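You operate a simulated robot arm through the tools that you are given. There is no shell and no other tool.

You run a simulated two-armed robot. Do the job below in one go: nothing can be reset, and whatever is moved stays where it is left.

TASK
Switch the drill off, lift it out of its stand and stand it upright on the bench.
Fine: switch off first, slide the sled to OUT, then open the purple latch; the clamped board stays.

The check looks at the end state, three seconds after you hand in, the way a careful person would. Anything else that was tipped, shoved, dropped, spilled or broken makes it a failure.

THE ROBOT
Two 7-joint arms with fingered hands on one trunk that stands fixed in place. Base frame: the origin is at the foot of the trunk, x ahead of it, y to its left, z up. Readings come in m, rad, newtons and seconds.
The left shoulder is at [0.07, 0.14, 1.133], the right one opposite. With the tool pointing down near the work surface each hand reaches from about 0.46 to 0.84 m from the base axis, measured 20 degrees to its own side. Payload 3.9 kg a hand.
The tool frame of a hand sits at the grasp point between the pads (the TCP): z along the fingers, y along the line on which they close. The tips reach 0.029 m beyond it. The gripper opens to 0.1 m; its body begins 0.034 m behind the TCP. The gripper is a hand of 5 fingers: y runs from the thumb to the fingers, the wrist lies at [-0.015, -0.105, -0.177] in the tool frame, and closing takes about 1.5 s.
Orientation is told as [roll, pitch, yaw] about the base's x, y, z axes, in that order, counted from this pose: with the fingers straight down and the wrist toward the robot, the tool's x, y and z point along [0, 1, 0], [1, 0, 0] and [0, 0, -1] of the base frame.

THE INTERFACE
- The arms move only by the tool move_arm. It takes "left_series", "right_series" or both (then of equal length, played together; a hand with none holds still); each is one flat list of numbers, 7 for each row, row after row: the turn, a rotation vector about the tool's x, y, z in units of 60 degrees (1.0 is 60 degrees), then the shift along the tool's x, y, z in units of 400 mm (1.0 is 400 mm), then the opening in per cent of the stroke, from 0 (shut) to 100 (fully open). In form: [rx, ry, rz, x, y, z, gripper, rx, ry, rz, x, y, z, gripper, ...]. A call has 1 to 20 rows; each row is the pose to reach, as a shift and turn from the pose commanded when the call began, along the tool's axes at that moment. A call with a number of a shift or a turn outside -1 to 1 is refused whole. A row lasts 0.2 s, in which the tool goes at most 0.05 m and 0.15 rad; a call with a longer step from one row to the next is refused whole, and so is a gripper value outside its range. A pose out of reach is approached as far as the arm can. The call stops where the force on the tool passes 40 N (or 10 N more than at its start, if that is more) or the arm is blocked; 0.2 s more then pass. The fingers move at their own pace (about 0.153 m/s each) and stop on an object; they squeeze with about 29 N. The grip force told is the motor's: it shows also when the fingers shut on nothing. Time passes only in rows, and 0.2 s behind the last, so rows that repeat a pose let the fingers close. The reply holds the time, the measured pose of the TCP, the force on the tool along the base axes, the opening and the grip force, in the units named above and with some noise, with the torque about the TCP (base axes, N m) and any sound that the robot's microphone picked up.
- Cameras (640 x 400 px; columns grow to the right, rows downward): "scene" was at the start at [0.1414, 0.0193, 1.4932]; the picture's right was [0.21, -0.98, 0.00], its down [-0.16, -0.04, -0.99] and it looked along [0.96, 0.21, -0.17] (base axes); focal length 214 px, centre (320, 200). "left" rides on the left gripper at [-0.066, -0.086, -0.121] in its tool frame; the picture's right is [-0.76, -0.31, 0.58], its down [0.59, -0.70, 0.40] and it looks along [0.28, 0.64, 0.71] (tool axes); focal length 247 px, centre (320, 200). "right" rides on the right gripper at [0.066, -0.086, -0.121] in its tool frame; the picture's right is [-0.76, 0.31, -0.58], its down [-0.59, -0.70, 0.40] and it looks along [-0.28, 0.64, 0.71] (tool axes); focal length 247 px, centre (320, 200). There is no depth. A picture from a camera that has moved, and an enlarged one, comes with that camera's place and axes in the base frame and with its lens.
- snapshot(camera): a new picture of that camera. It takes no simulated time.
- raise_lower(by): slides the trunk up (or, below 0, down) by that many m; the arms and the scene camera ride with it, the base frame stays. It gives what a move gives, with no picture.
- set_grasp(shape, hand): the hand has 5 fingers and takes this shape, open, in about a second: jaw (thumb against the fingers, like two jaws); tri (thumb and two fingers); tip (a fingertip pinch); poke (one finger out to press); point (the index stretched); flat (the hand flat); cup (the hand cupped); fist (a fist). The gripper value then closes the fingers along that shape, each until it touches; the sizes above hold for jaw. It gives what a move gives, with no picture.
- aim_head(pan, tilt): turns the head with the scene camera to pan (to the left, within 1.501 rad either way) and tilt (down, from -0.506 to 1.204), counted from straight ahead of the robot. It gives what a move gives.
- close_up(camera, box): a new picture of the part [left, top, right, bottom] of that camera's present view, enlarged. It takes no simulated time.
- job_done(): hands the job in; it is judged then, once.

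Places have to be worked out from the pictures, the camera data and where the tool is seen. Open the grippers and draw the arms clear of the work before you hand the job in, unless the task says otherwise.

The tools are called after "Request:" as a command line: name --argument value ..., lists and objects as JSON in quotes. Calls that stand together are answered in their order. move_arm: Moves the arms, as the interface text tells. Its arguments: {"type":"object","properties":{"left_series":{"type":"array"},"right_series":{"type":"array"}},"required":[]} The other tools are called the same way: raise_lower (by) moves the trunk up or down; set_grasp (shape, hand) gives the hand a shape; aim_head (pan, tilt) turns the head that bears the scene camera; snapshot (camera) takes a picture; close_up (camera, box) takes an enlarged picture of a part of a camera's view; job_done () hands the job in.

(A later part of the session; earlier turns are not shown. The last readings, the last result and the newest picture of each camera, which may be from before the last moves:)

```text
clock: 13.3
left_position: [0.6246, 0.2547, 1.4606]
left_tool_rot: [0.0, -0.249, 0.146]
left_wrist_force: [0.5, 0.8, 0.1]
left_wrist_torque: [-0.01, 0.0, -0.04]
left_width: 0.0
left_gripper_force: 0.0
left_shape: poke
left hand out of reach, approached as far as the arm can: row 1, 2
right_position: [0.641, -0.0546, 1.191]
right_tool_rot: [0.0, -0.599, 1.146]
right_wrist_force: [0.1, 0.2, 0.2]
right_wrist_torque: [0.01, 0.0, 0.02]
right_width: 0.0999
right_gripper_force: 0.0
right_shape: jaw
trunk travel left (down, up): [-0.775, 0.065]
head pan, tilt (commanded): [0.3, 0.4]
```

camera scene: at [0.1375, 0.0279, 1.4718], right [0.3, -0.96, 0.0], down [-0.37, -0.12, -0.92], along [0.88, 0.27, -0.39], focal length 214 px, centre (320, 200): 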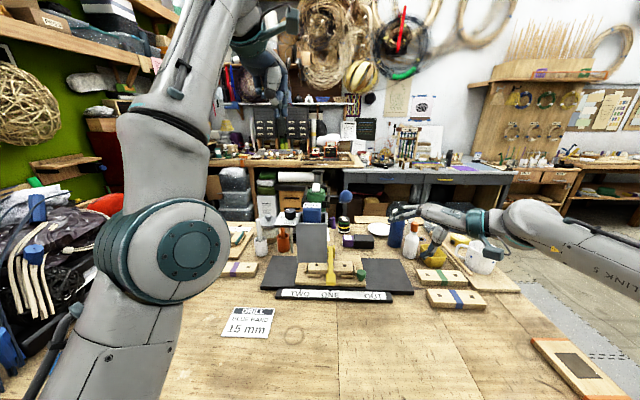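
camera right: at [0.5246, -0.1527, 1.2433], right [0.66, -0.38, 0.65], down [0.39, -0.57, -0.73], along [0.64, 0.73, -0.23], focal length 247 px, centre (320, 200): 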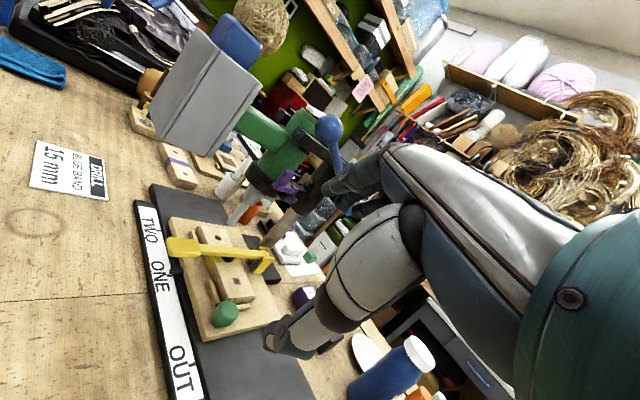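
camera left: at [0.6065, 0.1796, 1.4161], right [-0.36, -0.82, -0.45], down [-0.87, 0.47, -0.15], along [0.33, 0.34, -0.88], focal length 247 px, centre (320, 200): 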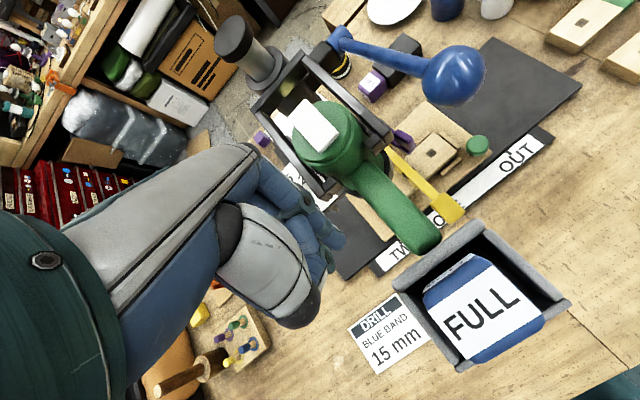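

The wrist stays a fixed 0.634 m from the shoulder, so the elbow is stretched straight and stuck. I'll command a long retreat toward the body with many repeated rows so the solver has the chance to bend the elbow again.

Request:
move_arm --left_series '[0.04, 0, 0, 0.006, -0.091, 0.011, 100, 0.08, 0, 0, 0.012, -0.182, 0.023, 100, 0.12, 0, 0, 0.019, -0.273, 0.034, 100, 0.16, 0, 0, 0.025, -0.364, 0.046, 100, 0.2, 0, 0, 0.031, -0.455, 0.057, 100, 0.239, 0, 0, 0.0375, -0.5455, 0.069, 100, 0.239, 0, 0, 0.0375, -0.5455, 0.069, 100, 0.239, 0, 0, 0.0375, -0.5455, 0.069, 100, 0.239, 0, 0, 0.0375, -0.5455, 0.069, 100, 0.239, 0, 0, 0.0375, -0.5455, 0.069, 100]'

```text
clock: 15.5
left_position: [0.5036, 0.2518, 1.4889]
left_tool_rot: [0.0, 0.002, 0.145]
left_wrist_force: [0.3, -0.2, -0.5]
left_wrist_torque: [0.04, -0.02, 0.01]
left_width: 0.0001
left_gripper_force: 0.1
left_shape: poke
left hand out of reach, approached as far as the arm can: row 1, 2, 3, 4, 5, 6, 7, 8, 9, 10
right_position: [0.6409, -0.0537, 1.1913]
right_tool_rot: [0.0, -0.601, 1.144]
right_wrist_force: [-0.1, -0.1, 0.0]
right_wrist_torque: [0.02, -0.05, 0.0]
right_width: 0.0998
right_gripper_force: 0.1
right_shape: jaw
trunk travel left (down, up): [-0.775, 0.065]
head pan, tilt (commanded): [0.3, 0.4]
```

Still stretched. Judging by the elbow joint's axis, bending should carry the wrist right, forward and down, so I'll try a sideways move in that direction.

Request:
move_arm --left_series '[0, 0, 0, -0.059, 0.027, 0.043, 100, 0, 0, 0, -0.118, 0.054, 0.086, 100, 0, 0, 0, -0.177, 0.08, 0.129, 100, 0, 0, 0, -0.2355, 0.107, 0.1725, 100]'

```text
clock: 16.5
left_position: [0.5773, 0.1598, 1.4358]
left_tool_rot: [0.001, 0.002, 0.146]
left_wrist_force: [-0.1, 0.7, -0.1]
left_wrist_torque: [0.05, 0.04, -0.02]
left_width: 0.0
left_gripper_force: 0.0
left_shape: poke
left hand out of reach, approached as far as the arm can: row 1, 2, 3, 4
right_position: [0.6414, -0.056, 1.1922]
right_tool_rot: [0.003, -0.602, 1.145]
right_wrist_force: [0.5, -0.3, -0.7]
right_wrist_torque: [0.01, 0.03, 0.03]
right_width: 0.0995
right_gripper_force: 0.1
right_shape: jaw
trunk travel left (down, up): [-0.775, 0.065]
head pan, tilt (commanded): [0.3, 0.4]
```

The wrist distance fell slightly to 0.627 m, so the elbow may have begun to bend. I'll now ask for a clear move inward.

Request:
move_arm --left_series '[0, 0, 0, 0.01, -0.047, 0.035, 100, 0, 0, 0, 0.02, -0.095, 0.07, 100, 0, 0, 0, 0.03, -0.142, 0.105, 100, 0, 0, 0, 0.04, -0.189, 0.14, 100, 0, 0, 0, 0.04, -0.189, 0.14, 100]'

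```text
clock: 17.7
left_position: [0.5557, 0.1562, 1.4515]
left_tool_rot: [0.001, 0.002, 0.145]
left_wrist_force: [-0.5, -0.8, 0.2]
left_wrist_torque: [-0.03, 0.02, 0.0]
left_width: 0.0001
left_gripper_force: 0.0
left_shape: poke
left hand out of reach, approached as far as the arm can: row 1, 2, 3, 4, 5
right_position: [0.6412, -0.0555, 1.1907]
right_tool_rot: [0.0, -0.601, 1.145]
right_wrist_force: [-0.1, 0.1, 0.0]
right_wrist_torque: [0.01, -0.01, 0.01]
right_width: 0.0999
right_gripper_force: 0.1
right_shape: jaw
trunk travel left (down, up): [-0.775, 0.065]
head pan, tilt (commanded): [0.3, 0.4]
```

Still about 0.626 m. I'll look at the arm to understand the elbow's state.

Request:
aim_head --pan 0.6 --tilt 0.1

Request:
snapshot --camera "scene"

Request:
snapshot --camera "right"

```text
clock: 18.5
left_position: [0.556, 0.1559, 1.4514]
left_tool_rot: [0.001, 0.002, 0.145]
left_wrist_force: [0.7, 0.1, -0.8]
left_wrist_torque: [0.0, -0.02, 0.01]
left_width: 0.0002
left_gripper_force: 0.0
left_shape: poke
right_position: [0.6414, -0.0541, 1.1923]
right_tool_rot: [-0.001, -0.601, 1.146]
right_wrist_force: [-0.7, -0.4, -0.3]
right_wrist_torque: [0.02, -0.02, 0.0]
right_width: 0.1001
right_gripper_force: 0.0
right_shape: jaw
trunk travel left (down, up): [-0.775, 0.065]
head pan, tilt (commanded): [0.6, 0.099]
```

```text
taken
camera scene: at [0.1265, 0.0517, 1.4995], right [0.56, -0.83, 0.0], down [-0.08, -0.06, -0.99], along [0.82, 0.56, -0.1], focal length 214 px, centre (320, 200)
```

scene: 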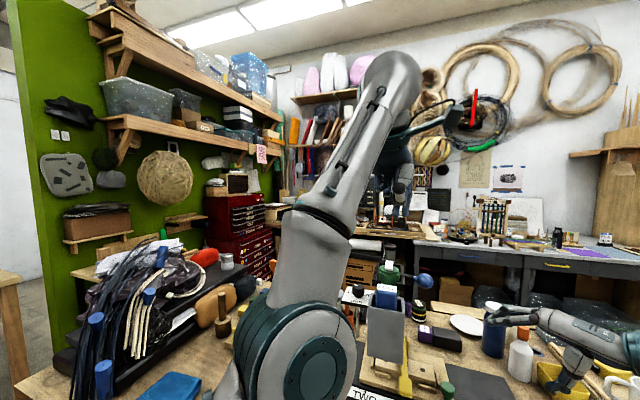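

```text
taken
camera right: at [0.5248, -0.1527, 1.243], right [0.66, -0.38, 0.65], down [0.39, -0.57, -0.73], along [0.64, 0.73, -0.23], focal length 247 px, centre (320, 200)
```

right: 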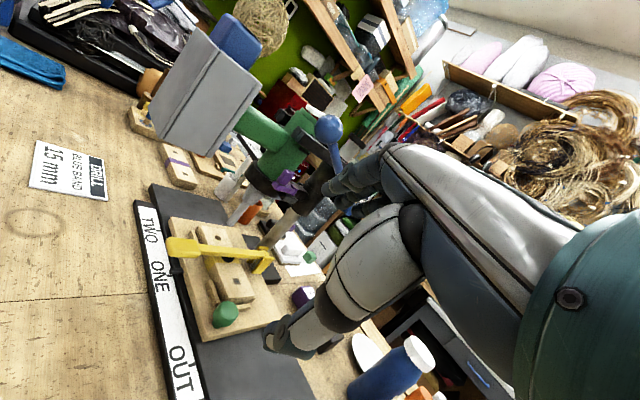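

The elbow is nearly straight, but there may be a slight bend now. I'll push further in that bending direction together with an inward component and several holding rows.

Request:
move_arm --left_series '[0, 0, 0, -0.044, -0.004, 0.072, 100, 0, 0, 0, -0.088, -0.008, 0.143, 100, 0, 0, 0, -0.132, -0.012, 0.215, 100, 0, 0, 0, -0.177, -0.016, 0.286, 100, 0, 0, 0, -0.177, -0.016, 0.286, 100, 0, 0, 0, -0.177, -0.016, 0.286, 100, 0, 0, 0, -0.177, -0.016, 0.286, 100]'

```text
clock: 20.1
left_position: [0.6141, 0.074, 1.3827]
left_tool_rot: [0.003, 0.001, 0.145]
left_wrist_force: [0.1, -0.3, -0.3]
left_wrist_torque: [0.01, 0.01, 0.0]
left_width: 0.0002
left_gripper_force: 0.1
left_shape: poke
left hand out of reach, approached as far as the arm can: row 1, 2, 3, 4, 5, 6, 7
right_position: [0.641, -0.0552, 1.1917]
right_tool_rot: [-0.001, -0.6, 1.144]
right_wrist_force: [0.0, -0.3, 0.1]
right_wrist_torque: [0.0, 0.05, -0.03]
right_width: 0.0997
right_gripper_force: 0.0
right_shape: jaw
trunk travel left (down, up): [-0.775, 0.065]
head pan, tilt (commanded): [0.6, 0.099]
```

The wrist positions fit a sphere exactly (straight arm, radius 0.628 m about y 0.195). I'll try the opposite sideways direction, left and back, aiming at the earlier good pose.

Request:
move_arm --left_series '[0, 0, 0, 0.075, -0.037, -0.007, 100, 0, 0, 0, 0.15, -0.074, -0.014, 100, 0, 0, 0, 0.226, -0.111, -0.021, 100, 0, 0, 0, 0.301, -0.148, -0.028, 100, 0, 0, 0, 0.377, -0.185, -0.035, 100, 0, 0, 0, 0.452, -0.222, -0.0425, 100, 0, 0, 0, 0.452, -0.222, -0.0425, 100]'

```text
clock: 21.7
left_position: [0.5455, 0.2357, 1.4608]
left_tool_rot: [0.003, 0.002, 0.145]
left_wrist_force: [0.1, 0.1, 1.2]
left_wrist_torque: [0.01, -0.01, 0.02]
left_width: 0.0002
left_gripper_force: 0.0
left_shape: poke
left hand out of reach, approached as far as the arm can: row 1, 2, 3, 4, 5, 6, 7
right_position: [0.6411, -0.0557, 1.1919]
right_tool_rot: [0.0, -0.601, 1.144]
right_wrist_force: [0.4, -0.3, -0.2]
right_wrist_torque: [0.0, -0.01, 0.0]
right_width: 0.1
right_gripper_force: 0.1
right_shape: jaw
trunk travel left (down, up): [-0.775, 0.065]
head pan, tilt (commanded): [0.6, 0.099]
```

Still stretched. I'll raise the trunk a little (both hands have clear space above) and see whether that re-seeds the arm.

Request:
raise_lower --by 0.03

Request:
move_arm --left_series '[0, 0, 0, 0, -0.08, 0.06, 100, 0, 0, 0, 0, -0.16, 0.12, 100, 0, 0, 0, 0, -0.2, 0.15, 100]'

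```text
clock: 22.5
left_position: [0.5477, 0.2367, 1.4907]
left_tool_rot: [0.001, 0.003, 0.143]
left_wrist_force: [0.8, 0.6, 0.0]
left_wrist_torque: [-0.02, -0.02, 0.01]
left_width: 0.0003
left_gripper_force: 0.1
left_shape: poke
right_position: [0.642, -0.0549, 1.2218]
right_tool_rot: [0.0, -0.601, 1.144]
right_wrist_force: [-0.1, -0.9, 0.1]
right_wrist_torque: [0.03, -0.05, 0.04]
right_width: 0.1001
right_gripper_force: 0.0
right_shape: jaw
trunk travel left (down, up): [-0.805, 0.035]
head pan, tilt (commanded): [0.6, 0.099]
```

```text
clock: 23.3
left_position: [0.5232, 0.2295, 1.5067]
left_tool_rot: [0.0, 0.004, 0.146]
left_wrist_force: [0.5, -0.1, -0.2]
left_wrist_torque: [0.0, 0.0, 0.02]
left_width: 0.0
left_gripper_force: 0.1
left_shape: poke
left hand out of reach, approached as far as the arm can: row 1, 2, 3
right_position: [0.6404, -0.055, 1.2226]
right_tool_rot: [0.0, -0.6, 1.146]
right_wrist_force: [-0.1, -0.3, -0.1]
right_wrist_torque: [-0.04, -0.03, -0.03]
right_width: 0.0998
right_gripper_force: 0.0
right_shape: jaw
trunk travel left (down, up): [-0.805, 0.035]
head pan, tilt (commanded): [0.6, 0.099]
```

It remains stretched; probably the elbow was driven slightly past straight, so inward commands only push it against its stop. I'll first sweep sideways while reaching slightly outward, then come inward.

Request:
move_arm --left_series '[0, 0, 0, -0.107, 0.04, 0.005, 100, 0, 0, 0, -0.214, 0.08, 0.01, 100, 0, 0, 0, -0.321, 0.12, 0.015, 100, 0, 0, 0, -0.316, 0.064, 0.098, 100, 0, 0, 0, -0.311, 0.009, 0.181, 100, 0, 0, 0, -0.306, -0.047, 0.264, 100, 0, 0, 0, -0.301, -0.103, 0.347, 100]'

```text
clock: 24.9
left_position: [0.5007, 0.1057, 1.3661]
left_tool_rot: [-0.003, -0.002, 0.146]
left_wrist_force: [-0.8, -0.3, 0.5]
left_wrist_torque: [0.01, -0.04, -0.02]
left_width: 0.0
left_gripper_force: 0.1
left_shape: poke
left hand out of reach, approached as far as the arm can: row 1, 2, 3
right_position: [0.6404, -0.0542, 1.222]
right_tool_rot: [-0.002, -0.602, 1.145]
right_wrist_force: [-0.4, 0.9, 0.2]
right_wrist_torque: [0.0, -0.02, -0.04]
right_width: 0.1
right_gripper_force: 0.1
right_shape: jaw
trunk travel left (down, up): [-0.805, 0.035]
head pan, tilt (commanded): [0.6, 0.099]
```

Unstuck: the hand followed to (0.501, 0.106, 1.366). Staying within reach now, I'll move to a hover over the switch with the fingers pitched slightly forward, tips some 4 cm above it.

Request:
move_arm --left_series '[-0.056, 0.003, -0.015, 0.035, 0.102, 0.017, 100, -0.111, 0.005, -0.031, 0.069, 0.204, 0.034, 100, -0.167, 0.008, -0.046, 0.104, 0.306, 0.051, 100, -0.223, 0.011, -0.061, 0.138, 0.408, 0.068, 100, -0.278, 0.013, -0.077, 0.173, 0.51, 0.085, 100, -0.334, 0.016, -0.092, 0.207, 0.612, 0.1025, 100]'

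```text
clock: 26.3
left_position: [0.7336, 0.2237, 1.3231]
left_tool_rot: [0.002, -0.348, 0.244]
left_wrist_force: [0.7, -0.6, -0.6]
left_wrist_torque: [0.01, -0.01, -0.03]
left_width: 0.0
left_gripper_force: 0.0
left_shape: poke
right_position: [0.6428, -0.0538, 1.2211]
right_tool_rot: [0.004, -0.597, 1.144]
right_wrist_force: [-0.4, 0.5, -0.2]
right_wrist_torque: [-0.03, 0.03, 0.02]
right_width: 0.0999
right_gripper_force: 0.1
right_shape: jaw
trunk travel left (down, up): [-0.805, 0.035]
head pan, tilt (commanded): [0.6, 0.099]
```

The left hand hovers at (0.734, 0.224, 1.323), as intended. I'll check the tip against the switch from the right camera, the left camera and the head.

Request:
close_up --camera "right" --box '[240, 60, 400, 180]'

Request:
close_up --camera "left" --box '[220, 130, 460, 300]'

Request:
snapshot --camera "scene"

```text
3.33 times, centred on (320, 120) of right
camera zoom: at [0.527, -0.1521, 1.2721], right [0.66, -0.38, 0.65], down [0.39, -0.57, -0.73], along [0.64, 0.73, -0.23], focal length 823 px, centre (320, 467)
```

zoom: 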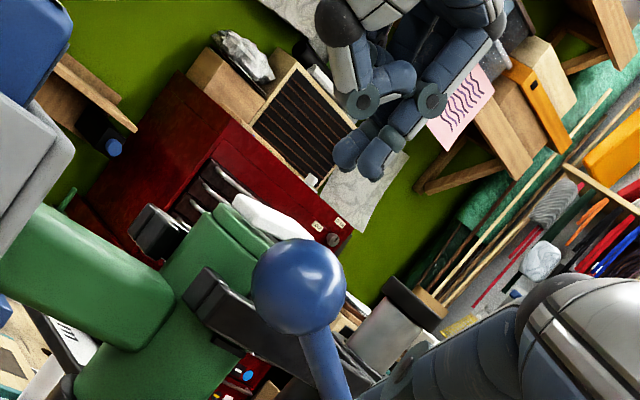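

```text
2.35 times, centred on (340, 215) of left
camera zoom: at [0.6324, 0.1306, 1.4064], right [0.09, -0.76, -0.65], down [-0.65, 0.45, -0.61], along [0.75, 0.48, -0.45], focal length 581 px, centre (273, 165)
```

zoom: 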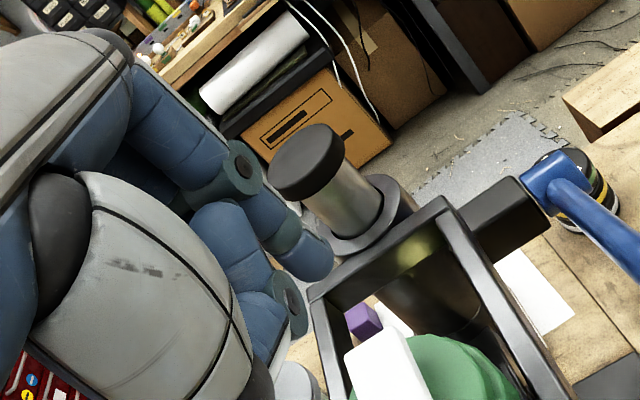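

```text
taken
camera scene: at [0.1291, 0.0525, 1.5293], right [0.56, -0.83, 0.0], down [-0.08, -0.06, -0.99], along [0.82, 0.56, -0.1], focal length 214 px, centre (320, 200)
```

scene: 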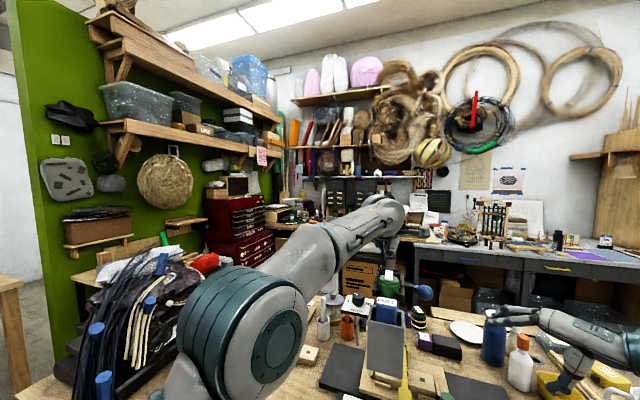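

The middle fingertip is the longest and should land about 12 mm past the switch's centre, on the raised far end. I'll descend 3 cm first and look again.

Request:
move_arm --left_series '[0, 0, 0, 0, -0.0086, 0.0235, 100, 0, 0, 0, 0, -0.0172, 0.047, 100, 0, 0, 0, 0, -0.0257, 0.0704, 100]'

Request:
close_up --camera "right" --box '[260, 80, 380, 170]'

Request:
close_up --camera "left" --box '[260, 160, 480, 330]'

```text
clock: 27.1
left_position: [0.7328, 0.2226, 1.2958]
left_tool_rot: [0.0, -0.35, 0.242]
left_wrist_force: [-1.0, 0.3, -0.1]
left_wrist_torque: [0.0, 0.0, 0.03]
left_width: 0.0002
left_gripper_force: 0.0
left_shape: poke
right_position: [0.6409, -0.0555, 1.2216]
right_tool_rot: [-0.001, -0.6, 1.146]
right_wrist_force: [0.1, -0.4, 0.0]
right_wrist_torque: [-0.02, 0.0, -0.03]
right_width: 0.0995
right_gripper_force: 0.0
right_shape: jaw
trunk travel left (down, up): [-0.805, 0.035]
head pan, tilt (commanded): [0.6, 0.099]
```

```text
4.44 times, centred on (320, 125) of right
camera zoom: at [0.5244, -0.1529, 1.2732], right [0.66, -0.38, 0.65], down [0.39, -0.57, -0.73], along [0.64, 0.73, -0.23], focal length 1098 px, centre (320, 533)
```

zoom: 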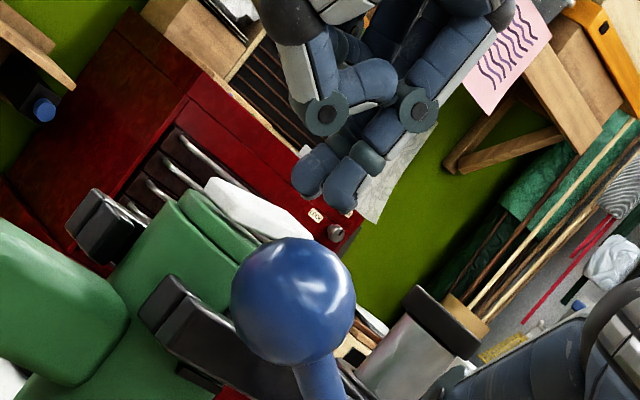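

```text
2.35 times, centred on (370, 245) of left
camera zoom: at [0.63, 0.129, 1.3805], right [0.09, -0.76, -0.65], down [-0.65, 0.45, -0.62], along [0.75, 0.48, -0.45], focal length 581 px, centre (202, 94)
```

zoom: 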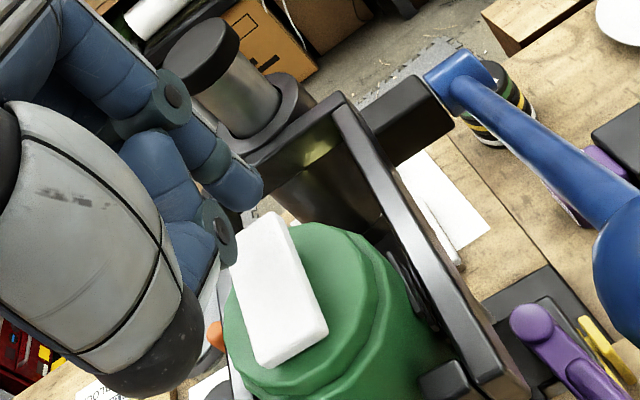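

The fingertip is about 7 mm above the raised far end of the rocker. I'll press down 14 mm in 2 mm steps.

Request:
move_arm --left_series '[0, 0, 0, 0, -0.0017, 0.0047, 100, 0, 0, 0, 0, -0.0034, 0.0094, 100, 0, 0, 0, 0, -0.0051, 0.0141, 100, 0, 0, 0, 0, -0.0069, 0.0188, 100, 0, 0, 0, 0, -0.0086, 0.0235, 100, 0, 0, 0, 0, -0.0103, 0.0282, 100, 0, 0, 0, 0, -0.012, 0.0329, 100]'

Request:
close_up --camera "right" --box '[260, 80, 380, 170]'

Request:
close_up --camera "left" --box '[260, 160, 480, 330]'

```text
clock: 28.7
left_position: [0.7316, 0.2221, 1.282]
left_tool_rot: [-0.002, -0.349, 0.242]
left_wrist_force: [1.0, 0.6, 1.6]
left_wrist_torque: [0.04, 0.0, 0.0]
left_width: 0.0
left_gripper_force: 0.0
left_shape: poke
right_position: [0.6407, -0.0557, 1.2221]
right_tool_rot: [-0.002, -0.6, 1.146]
right_wrist_force: [0.1, 0.0, -0.2]
right_wrist_torque: [-0.01, 0.01, 0.02]
right_width: 0.0997
right_gripper_force: 0.1
right_shape: jaw
trunk travel left (down, up): [-0.805, 0.035]
head pan, tilt (commanded): [0.6, 0.099]
```

```text
4.44 times, centred on (320, 125) of right
camera zoom: at [0.5241, -0.1528, 1.2734], right [0.66, -0.38, 0.65], down [0.39, -0.57, -0.73], along [0.64, 0.73, -0.23], focal length 1098 px, centre (320, 533)
```

zoom: 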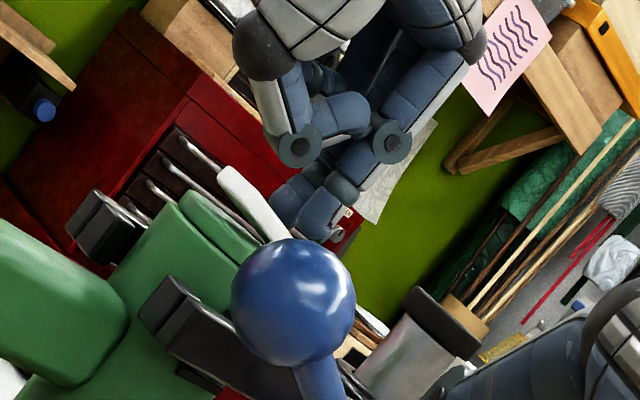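

```text
2.35 times, centred on (370, 245) of left
camera zoom: at [0.6297, 0.1294, 1.3665], right [0.09, -0.76, -0.65], down [-0.65, 0.45, -0.62], along [0.75, 0.48, -0.45], focal length 581 px, centre (202, 94)
```

zoom: 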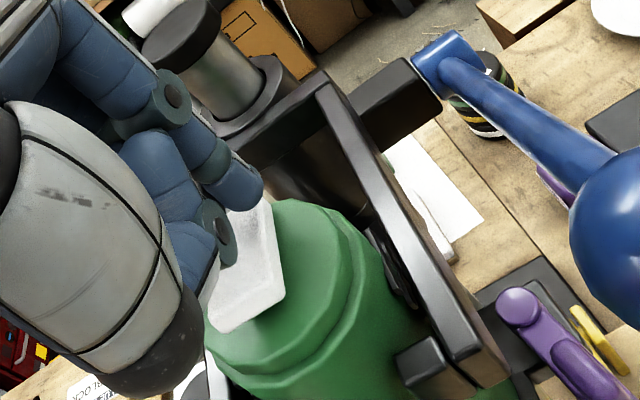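

The rocker has tipped over: its near end is now raised and the far end down. I'll lift the finger and check that it stays.

Request:
move_arm --left_series '[0, 0, 0, 0, 0.017, -0.047, 100, 0, 0, 0, 0, 0.034, -0.094, 100]'

Request:
close_up --camera "right" --box '[260, 80, 380, 170]'

Request:
close_up --camera "left" --box '[260, 160, 480, 330]'

```text
clock: 29.3
left_position: [0.7309, 0.224, 1.3227]
left_tool_rot: [0.0, -0.35, 0.243]
left_wrist_force: [-0.3, 0.0, 0.0]
left_wrist_torque: [0.01, -0.01, 0.01]
left_width: 0.0
left_gripper_force: 0.1
left_shape: poke
right_position: [0.6401, -0.0558, 1.2223]
right_tool_rot: [0.0, -0.6, 1.143]
right_wrist_force: [0.8, 0.1, 0.8]
right_wrist_torque: [0.0, 0.04, -0.01]
right_width: 0.0999
right_gripper_force: 0.1
right_shape: jaw
trunk travel left (down, up): [-0.805, 0.035]
head pan, tilt (commanded): [0.6, 0.099]
```

```text
4.44 times, centred on (320, 125) of right
camera zoom: at [0.5243, -0.1527, 1.2733], right [0.66, -0.38, 0.65], down [0.39, -0.57, -0.73], along [0.64, 0.73, -0.23], focal length 1098 px, centre (320, 533)
```

zoom: 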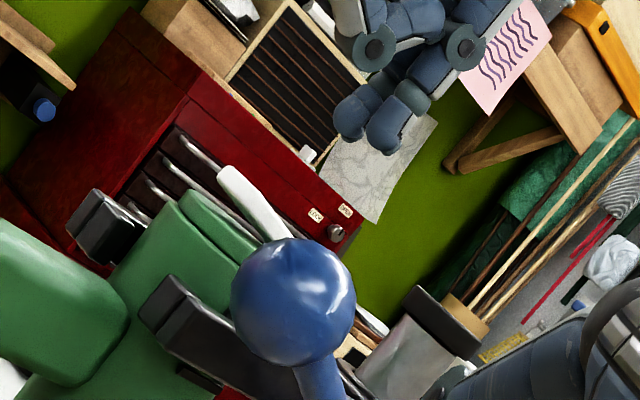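

```text
2.35 times, centred on (370, 245) of left
camera zoom: at [0.629, 0.1303, 1.4069], right [0.09, -0.76, -0.65], down [-0.65, 0.45, -0.61], along [0.75, 0.48, -0.45], focal length 581 px, centre (202, 94)
```

zoom: 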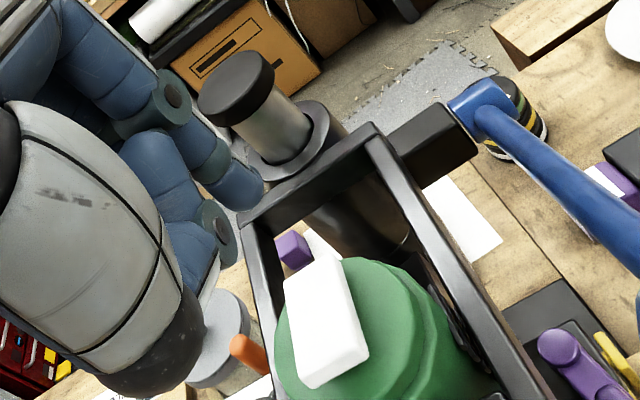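

The rocker stays flipped, so the drill is switched off. Next is the sled; I'll zoom on the green knob and the scale before planning the right hand's move.

Request:
close_up --camera "right" --box '[130, 200, 310, 400]'

Request:
close_up --camera "right" --box '[190, 240, 290, 340]'

Request:
close_up --camera "left" --box '[340, 180, 640, 400]'

```text
2.00 times, centred on (220, 300) of right
camera zoom: at [0.5243, -0.1527, 1.2733], right [0.66, -0.38, 0.65], down [0.39, -0.57, -0.73], along [0.64, 0.73, -0.23], focal length 494 px, centre (520, 0)
```

zoom: 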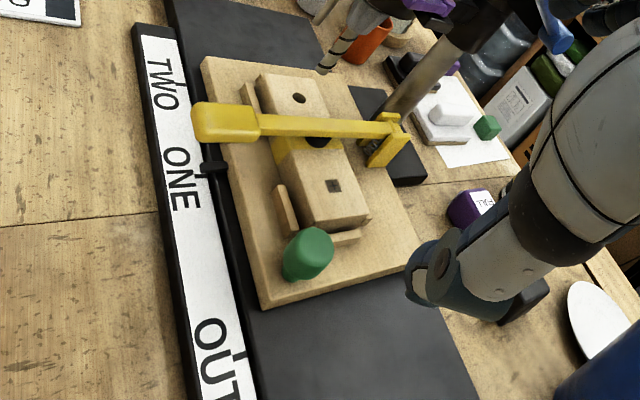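

```text
4.00 times, centred on (240, 290) of right
camera zoom: at [0.5243, -0.1527, 1.2733], right [0.66, -0.38, 0.65], down [0.39, -0.57, -0.73], along [0.64, 0.73, -0.23], focal length 988 px, centre (640, -160)
```

zoom: 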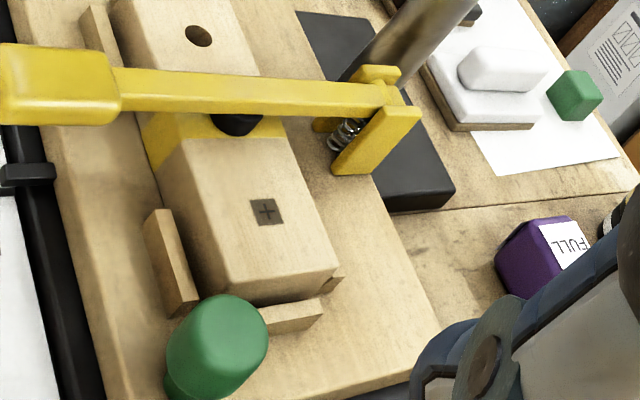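

```text
1.82 times, centred on (490, 290) of left
camera zoom: at [0.629, 0.1303, 1.4069], right [0.09, -0.76, -0.65], down [-0.65, 0.45, -0.61], along [0.75, 0.48, -0.45], focal length 449 px, centre (11, 36)
```

zoom: 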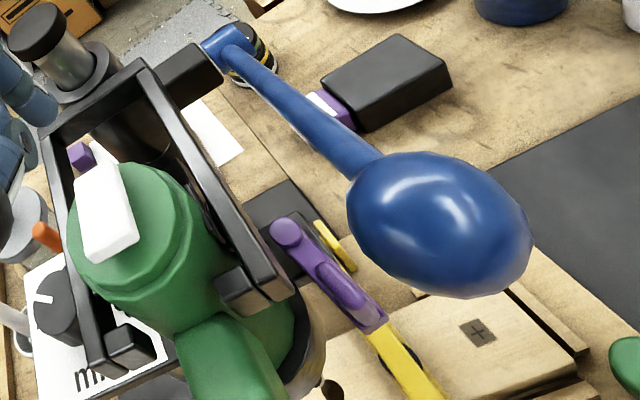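

With the drill off, the flutes on the bit are now sharply visible, so it really has stopped. I'll withdraw the left hand up and back to clear the view, then point the head at the sled.

Request:
move_arm --left_series '[0, 0, 0, 0.05, -0.05, -0.08, 100, 0, 0, 0, 0.11, -0.12, -0.15, 100, 0, 0, 0, 0.18, -0.19, -0.21, 100, 0, 0, 0, 0.25, -0.26, -0.26, 100, 0, 0, 0, 0.33, -0.33, -0.31, 100, 0, 0, 0, 0.396, -0.4, -0.351, 100]'

Request:
set_grasp --hand "left" --shape "jaw"

Request:
aim_head --pan 0.1 --tilt 0.65

Request:
snapshot --camera "scene"

Request:
close_up --camera "scene" --box '[240, 130, 400, 240]'

```text
clock: 30.7
left_position: [0.5294, 0.3567, 1.4106]
left_tool_rot: [-0.014, -0.348, 0.244]
left_wrist_force: [0.1, -0.8, 0.9]
left_wrist_torque: [0.02, -0.03, -0.02]
left_width: 0.0
left_gripper_force: 0.1
left_shape: poke
left hand out of reach, approached as far as the arm can: row 4, 5, 6
right_position: [0.6393, -0.0551, 1.2226]
right_tool_rot: [-0.001, -0.602, 1.145]
right_wrist_force: [-0.7, -0.5, -0.4]
right_wrist_torque: [-0.02, 0.0, 0.03]
right_width: 0.1
right_gripper_force: 0.0
right_shape: jaw
trunk travel left (down, up): [-0.805, 0.035]
head pan, tilt (commanded): [0.6, 0.099]
```

```text
clock: 31.6
left_position: [0.5299, 0.3606, 1.4099]
left_tool_rot: [-0.013, -0.344, 0.25]
left_wrist_force: [0.4, -0.5, 0.4]
left_wrist_torque: [-0.01, -0.02, 0.0]
left_width: 0.0998
left_gripper_force: 0.0
left_shape: jaw
right_position: [0.6406, -0.0545, 1.2213]
right_tool_rot: [0.001, -0.601, 1.146]
right_wrist_force: [0.0, -0.2, 0.5]
right_wrist_torque: [-0.02, 0.02, -0.01]
right_width: 0.0996
right_gripper_force: 0.1
right_shape: jaw
trunk travel left (down, up): [-0.805, 0.035]
head pan, tilt (commanded): [0.6, 0.099]
```

```text
clock: 32.5
left_position: [0.5301, 0.3601, 1.4085]
left_tool_rot: [-0.012, -0.345, 0.249]
left_wrist_force: [0.1, -0.6, 0.4]
left_wrist_torque: [0.0, -0.01, 0.02]
left_width: 0.1
left_gripper_force: 0.1
left_shape: jaw
right_position: [0.6404, -0.0543, 1.2216]
right_tool_rot: [0.0, -0.601, 1.146]
right_wrist_force: [-0.2, -0.2, 0.3]
right_wrist_torque: [0.01, 0.01, 0.03]
right_width: 0.0998
right_gripper_force: 0.1
right_shape: jaw
trunk travel left (down, up): [-0.805, 0.035]
head pan, tilt (commanded): [0.099, 0.649]
```

```text
taken
camera scene: at [0.1369, 0.0086, 1.4792], right [0.1, -0.99, 0.0], down [-0.6, -0.06, -0.8], along [0.79, 0.08, -0.6], focal length 214 px, centre (320, 200)
```

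scene: 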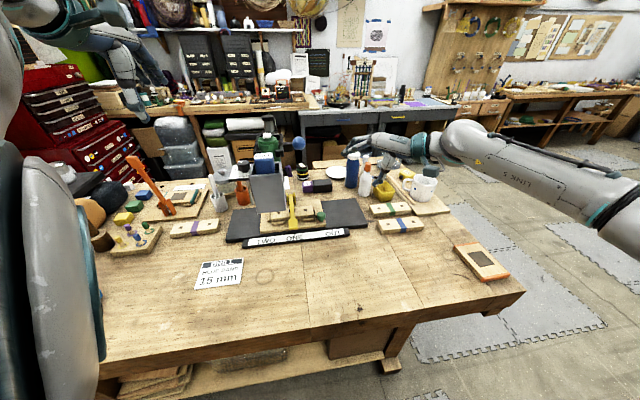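

```text
3.64 times, centred on (320, 185) of scene
camera zoom: at [0.1369, 0.0086, 1.4792], right [0.1, -0.99, 0.0], down [-0.6, -0.06, -0.8], along [0.79, 0.08, -0.6], focal length 780 px, centre (320, 254)
```

zoom: 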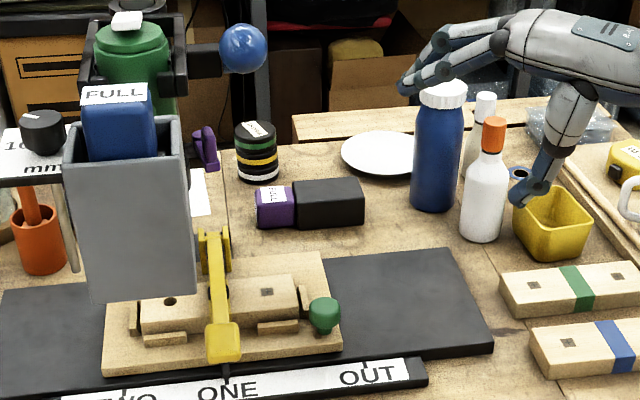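

The pointer now marks ONE, and OUT lies about 0.134 m to the right along a 14° heading; the green knob is at about (0.726, 0.064, 0.956). I'll turn the right hand and bring it to a hover above the knob with the jaws half open.

Request:
move_arm --right_series '[0.029, -0.045, 0.099, -0.007, 0.003, 0.057, 55, 0.059, -0.09, 0.198, -0.013, 0.005, 0.114, 55, 0.088, -0.135, 0.297, -0.02, 0.008, 0.171, 55, 0.117, -0.179, 0.397, -0.026, 0.011, 0.227, 55, 0.147, -0.224, 0.496, -0.033, 0.014, 0.284, 55, 0.176, -0.269, 0.595, -0.039, 0.016, 0.341, 55, 0.206, -0.314, 0.694, -0.046, 0.019, 0.398, 55, 0.235, -0.359, 0.793, -0.053, 0.022, 0.455, 55, 0.264, -0.404, 0.892, -0.059, 0.024, 0.512, 55, 0.2937, -0.4486, 0.9913, -0.0657, 0.027, 0.5687, 55]'

```text
clock: 34.7
left_position: [0.532, 0.3611, 1.4076]
left_tool_rot: [-0.015, -0.343, 0.249]
left_wrist_force: [-0.1, 0.5, 0.0]
left_wrist_torque: [0.0, -0.01, -0.04]
left_width: 0.0997
left_gripper_force: 0.1
left_shape: jaw
right_position: [0.73, 0.0488, 1.0454]
right_tool_rot: [0.021, -0.252, -0.014]
right_wrist_force: [0.4, 0.1, 0.4]
right_wrist_torque: [-0.02, 0.04, 0.01]
right_width: 0.0554
right_gripper_force: 0.1
right_shape: jaw
right hand out of reach, approached as far as the arm can: row 9
trunk travel left (down, up): [-0.805, 0.035]
head pan, tilt (commanded): [0.099, 0.649]
```

The right hand is near its hover at (0.730, 0.049, 1.045). I'll check it against the knob from its own camera and from the head.

Request:
snapshot --camera "right"

Request:
close_up --camera "scene" --box '[240, 120, 400, 240]'

Request:
snapshot --camera "left"

```text
taken
camera right: at [0.6183, 0.1148, 1.1427], right [0.14, -0.77, 0.62], down [-0.59, -0.57, -0.57], along [0.8, -0.28, -0.54], focal length 247 px, centre (320, 200)
```

right: 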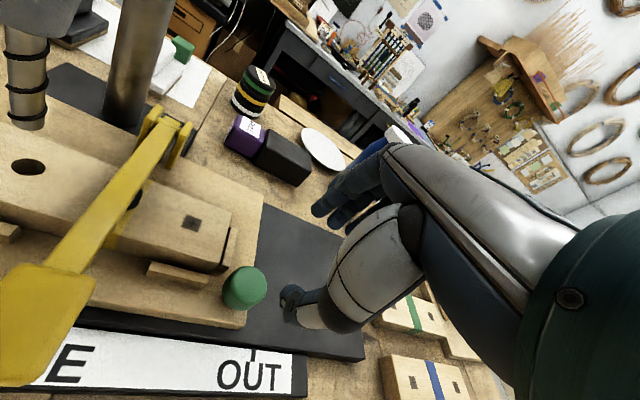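

```text
3.33 times, centred on (320, 180) of scene
camera zoom: at [0.1395, 0.0119, 1.4788], right [0.1, -0.99, 0.0], down [-0.6, -0.06, -0.8], along [0.79, 0.08, -0.61], focal length 715 px, centre (320, 267)
```

zoom: 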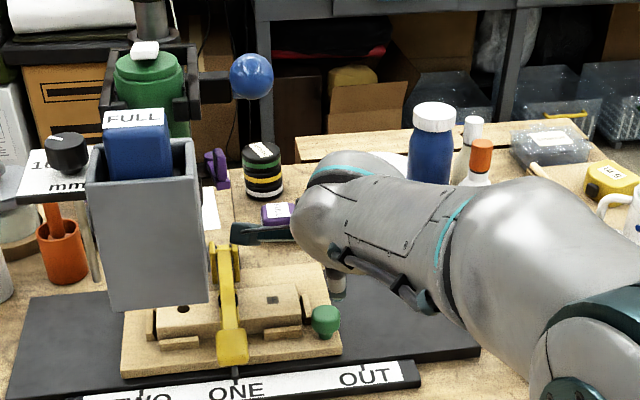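

```text
taken
camera left: at [0.4301, 0.2706, 1.4942], right [0.09, -0.77, -0.64], down [-0.65, 0.43, -0.62], along [0.75, 0.47, -0.46], focal length 247 px, centre (320, 200)
```

left: 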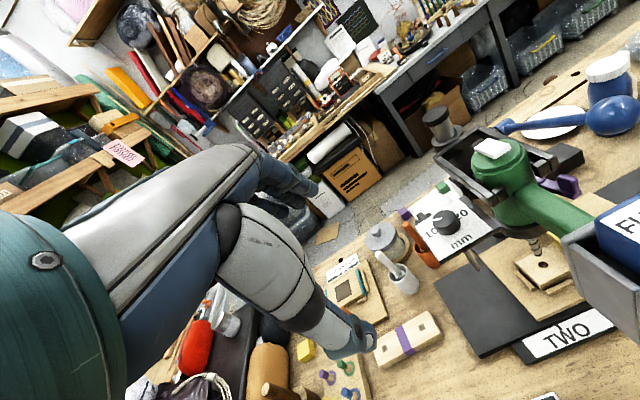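

The knob shows at about (0.727, 0.066, 0.956) from this camera too, and the hand is about 1 cm right of it. I'll lower the hand most of the way, shifting slightly left, keeping the camera bracket clear of the drill's foot.

Request:
move_arm --right_series '[0, 0, 0, 0, -0.0125, 0.0485, 55, 0, 0, 0, 0, -0.025, 0.097, 55, 0, 0, 0, 0.015, -0.044, 0.1305, 55]'

Request:
snapshot --camera "right"

```text
clock: 35.5
left_position: [0.5301, 0.3584, 1.4095]
left_tool_rot: [-0.012, -0.346, 0.248]
left_wrist_force: [0.3, 0.6, -0.4]
left_wrist_torque: [-0.01, 0.01, 0.0]
left_width: 0.1001
left_gripper_force: 0.1
left_shape: jaw
right_position: [0.7197, 0.0601, 0.9877]
right_tool_rot: [0.006, -0.255, -0.003]
right_wrist_force: [-0.5, -0.1, -0.2]
right_wrist_torque: [0.02, 0.03, -0.01]
right_width: 0.0552
right_gripper_force: 0.0
right_shape: jaw
trunk travel left (down, up): [-0.805, 0.035]
head pan, tilt (commanded): [0.099, 0.649]
```

```text
taken
camera right: at [0.6079, 0.1262, 1.0838], right [0.15, -0.76, 0.63], down [-0.58, -0.59, -0.57], along [0.8, -0.28, -0.53], focal length 247 px, centre (320, 200)
```

right: 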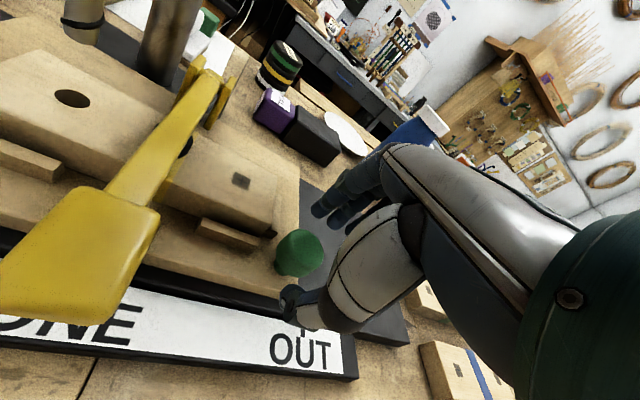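

The knob sits right between the thumb and fingers, slightly below the TCP (0.720, 0.060, 0.988). I'll lower 13 mm more and then close on the knob.

Request:
move_arm --right_series '[0, 0, 0, 0.0025, -0.003, 0.032, 55, 0, 0, 0, 0.0025, -0.003, 0.032, 40, 0, 0, 0, 0.0025, -0.003, 0.032, 20, 0, 0, 0, 0.0025, -0.003, 0.032, 0, 0, 0, 0, 0.0025, -0.003, 0.032, 0, 0, 0, 0, 0.0025, -0.003, 0.032, 0, 0, 0, 0, 0.0025, -0.003, 0.032, 0]'

Request:
snapshot --camera "right"

```text
clock: 37.1
left_position: [0.5303, 0.3581, 1.4101]
left_tool_rot: [-0.012, -0.344, 0.248]
left_wrist_force: [-0.9, -0.4, -0.4]
left_wrist_torque: [-0.03, 0.01, 0.04]
left_width: 0.0999
left_gripper_force: 0.0
left_shape: jaw
right_position: [0.7206, 0.0649, 0.9724]
right_tool_rot: [0.002, -0.253, 0.006]
right_wrist_force: [-3.0, -1.2, -5.0]
right_wrist_torque: [0.01, 0.26, -0.1]
right_width: 0.0234
right_gripper_force: 29.1
right_shape: jaw
trunk travel left (down, up): [-0.805, 0.035]
head pan, tilt (commanded): [0.099, 0.649]
```

```text
taken
camera right: at [0.6082, 0.1308, 1.0689], right [0.16, -0.76, 0.63], down [-0.58, -0.59, -0.56], along [0.8, -0.28, -0.53], focal length 247 px, centre (320, 200)
```

right: 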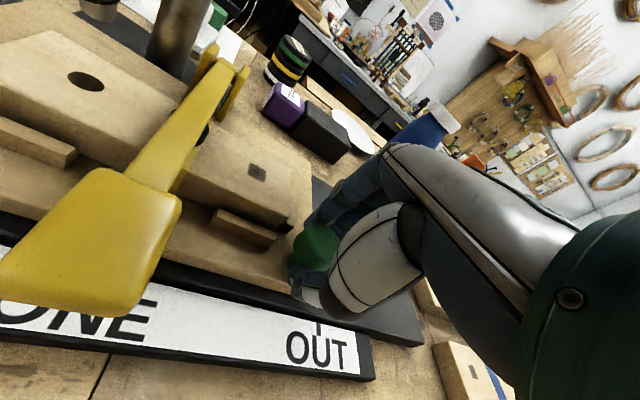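

The knob is gripped (width 23 mm, 29 N). I'll slide the first 4.5 cm toward OUT and watch the force.

Request:
move_arm --right_series '[0, 0, 0, -0.0273, 0.0065, 0.0017, 0, 0, 0, 0, -0.0546, 0.013, 0.0034, 0, 0, 0, 0, -0.0819, 0.0195, 0.005, 0, 0, 0, 0, -0.1092, 0.026, 0.0067, 0]'

Request:
close_up --camera "scene" --box '[240, 140, 400, 240]'

```text
clock: 38.1
left_position: [0.5303, 0.3584, 1.4096]
left_tool_rot: [-0.014, -0.345, 0.248]
left_wrist_force: [0.0, -0.2, -0.8]
left_wrist_torque: [0.02, 0.03, 0.03]
left_width: 0.0998
left_gripper_force: 0.1
left_shape: jaw
right_position: [0.7331, 0.022, 0.9739]
right_tool_rot: [0.006, -0.252, 0.006]
right_wrist_force: [-5.0, -0.6, -7.6]
right_wrist_torque: [-0.03, 0.36, -0.08]
right_width: 0.0236
right_gripper_force: 28.5
right_shape: jaw
trunk travel left (down, up): [-0.805, 0.035]
head pan, tilt (commanded): [0.099, 0.649]
```

```text
4.00 times, centred on (320, 190) of scene
camera zoom: at [0.1374, 0.008, 1.4791], right [0.1, -1.0, 0.0], down [-0.6, -0.06, -0.8], along [0.79, 0.08, -0.6], focal length 858 px, centre (320, 240)
```

zoom: 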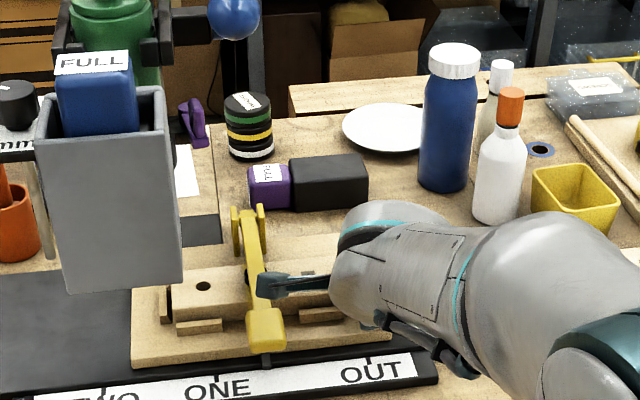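

The sled follows smoothly with small forces. I'll slide the remaining distance, about 9 cm, in small steps.

Request:
move_arm --right_series '[0, 0, 0, -0.0364, 0.0087, 0.0022, 0, 0, 0, 0, -0.0728, 0.0173, 0.0045, 0, 0, 0, 0, -0.1092, 0.026, 0.0067, 0, 0, 0, 0, -0.1456, 0.0347, 0.009, 0, 0, 0, 0, -0.182, 0.0434, 0.0112, 0]'

Request:
close_up --camera "scene" --box '[240, 140, 400, 240]'

Request:
snapshot --camera "right"

```text
clock: 39.3
left_position: [0.529, 0.358, 1.4106]
left_tool_rot: [-0.012, -0.345, 0.248]
left_wrist_force: [0.2, -0.4, 0.4]
left_wrist_torque: [-0.01, 0.03, -0.01]
left_width: 0.1
left_gripper_force: 0.1
left_shape: jaw
right_position: [0.7514, -0.0509, 0.973]
right_tool_rot: [0.0, -0.255, 0.01]
right_wrist_force: [1.1, 0.6, 0.5]
right_wrist_torque: [0.03, 0.16, -0.08]
right_width: 0.0233
right_gripper_force: 29.0
right_shape: jaw
trunk travel left (down, up): [-0.805, 0.035]
head pan, tilt (commanded): [0.099, 0.649]
```

```text
4.00 times, centred on (320, 190) of scene
camera zoom: at [0.1373, 0.0079, 1.4791], right [0.1, -1.0, 0.0], down [-0.6, -0.06, -0.8], along [0.79, 0.08, -0.6], focal length 858 px, centre (320, 240)
```

zoom: 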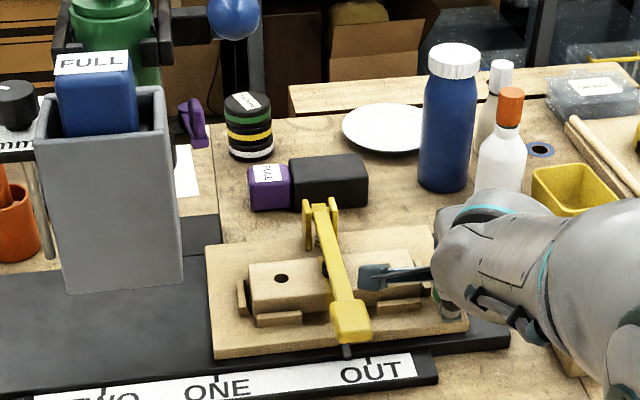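

```text
taken
camera right: at [0.6376, 0.0146, 1.0681], right [0.16, -0.76, 0.63], down [-0.57, -0.59, -0.56], along [0.8, -0.27, -0.53], focal length 247 px, centre (320, 200)
```

right: 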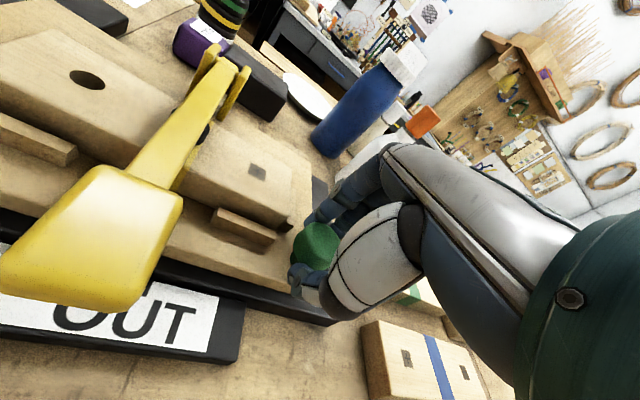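

The pointer is about 18 mm short of the OUT tick. I'll slide 17 mm more.

Request:
move_arm --right_series '[0, 0, 0, -0.0206, 0.0049, 0.0013, 0, 0, 0, 0, -0.0413, 0.0098, 0.0025, 0, 0, 0, 0, -0.0413, 0.0098, 0.0025, 0]'

Request:
close_up --camera "scene" --box '[290, 180, 370, 230]'

Request:
snapshot --camera "right"

```text
clock: 40.1
left_position: [0.5295, 0.3577, 1.4102]
left_tool_rot: [-0.012, -0.343, 0.248]
left_wrist_force: [-0.3, -0.4, 0.2]
left_wrist_torque: [-0.01, -0.01, -0.01]
left_width: 0.0997
left_gripper_force: 0.0
left_shape: jaw
right_position: [0.7538, -0.069, 0.9724]
right_tool_rot: [0.001, -0.255, 0.008]
right_wrist_force: [4.8, -3.5, 4.1]
right_wrist_torque: [-0.01, 0.06, -0.16]
right_width: 0.0237
right_gripper_force: 29.4
right_shape: jaw
trunk travel left (down, up): [-0.805, 0.035]
head pan, tilt (commanded): [0.099, 0.649]
```

```text
8.00 times, centred on (330, 205) of scene
camera zoom: at [0.1373, 0.0081, 1.4791], right [0.1, -1.0, 0.0], down [-0.6, -0.06, -0.8], along [0.79, 0.08, -0.6], focal length 1716 px, centre (240, 160)
```

zoom: 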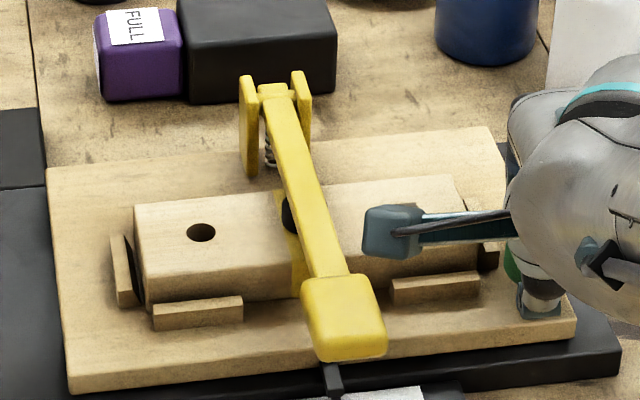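

```text
taken
camera right: at [0.6413, -0.0025, 1.0679], right [0.16, -0.76, 0.63], down [-0.57, -0.59, -0.56], along [0.8, -0.28, -0.53], focal length 247 px, centre (320, 200)
```

right: 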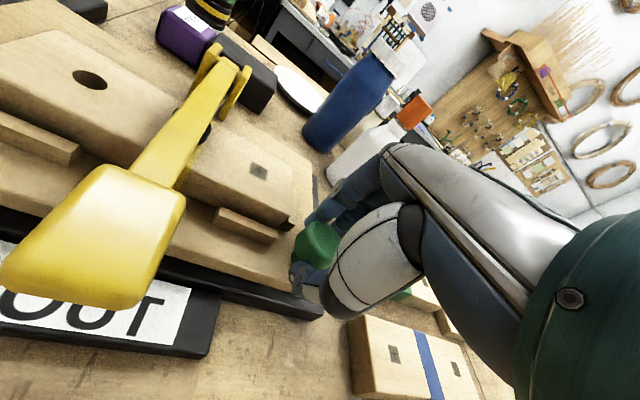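

Request:
close_up --camera "scene" --box '[290, 200, 370, 250]'

```text
8.00 times, centred on (330, 225) of scene
camera zoom: at [0.1373, 0.0081, 1.4791], right [0.1, -1.0, 0.0], down [-0.6, -0.06, -0.8], along [0.79, 0.08, -0.6], focal length 1716 px, centre (240, 0)
```

zoom: 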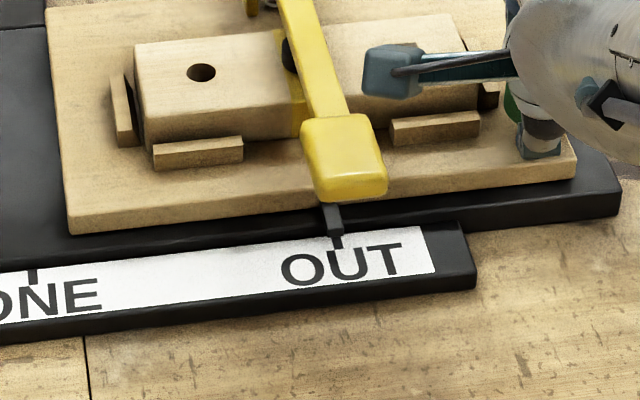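

The pointer lines up with the OUT tick. I'll open the hand and lift it straight up off the knob.

Request:
move_arm --right_series '[0, 0, 0, 0, 0, 0, 30, 0, 0, 0, 0, 0, 0, 60, 0, 0, 0, 0, 0, 0, 60, 0, 0, 0, 0, 0.019, -0.072, 60, 0, 0, 0, 0, 0.038, -0.145, 60, 0, 0, 0, 0, 0.056, -0.218, 60, 0, 0, 0, 0, 0.075, -0.29, 60]'

Request:
snapshot --camera "scene"

Request:
close_up --camera "scene" --box '[250, 130, 410, 240]'

```text
clock: 41.7
left_position: [0.5284, 0.3587, 1.4097]
left_tool_rot: [-0.014, -0.345, 0.248]
left_wrist_force: [-0.9, -0.6, 0.0]
left_wrist_torque: [-0.02, -0.05, 0.01]
left_width: 0.1002
left_gripper_force: 0.1
left_shape: jaw
right_position: [0.7537, -0.0671, 1.0934]
right_tool_rot: [0.001, -0.254, 0.011]
right_wrist_force: [0.4, -0.2, 0.1]
right_wrist_torque: [0.01, -0.01, 0.0]
right_width: 0.06
right_gripper_force: 0.1
right_shape: jaw
trunk travel left (down, up): [-0.805, 0.035]
head pan, tilt (commanded): [0.099, 0.649]
```

```text
taken
camera scene: at [0.1359, 0.0084, 1.4792], right [0.1, -1.0, 0.0], down [-0.6, -0.06, -0.8], along [0.79, 0.08, -0.6], focal length 214 px, centre (320, 200)
```

scene: 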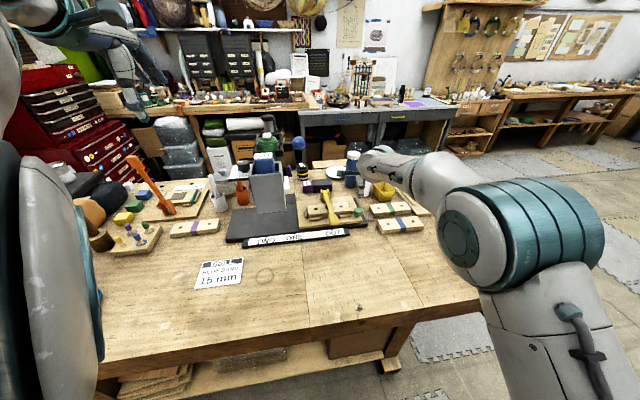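

```text
3.64 times, centred on (330, 185) of scene
camera zoom: at [0.1359, 0.0084, 1.4792], right [0.1, -1.0, 0.0], down [-0.6, -0.06, -0.8], along [0.79, 0.08, -0.6], focal length 780 px, centre (284, 254)
```

zoom: 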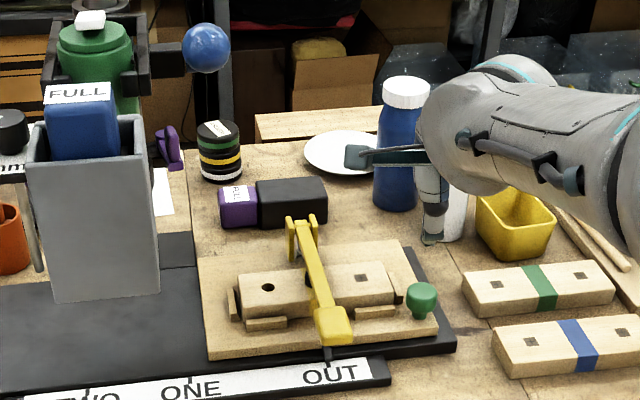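

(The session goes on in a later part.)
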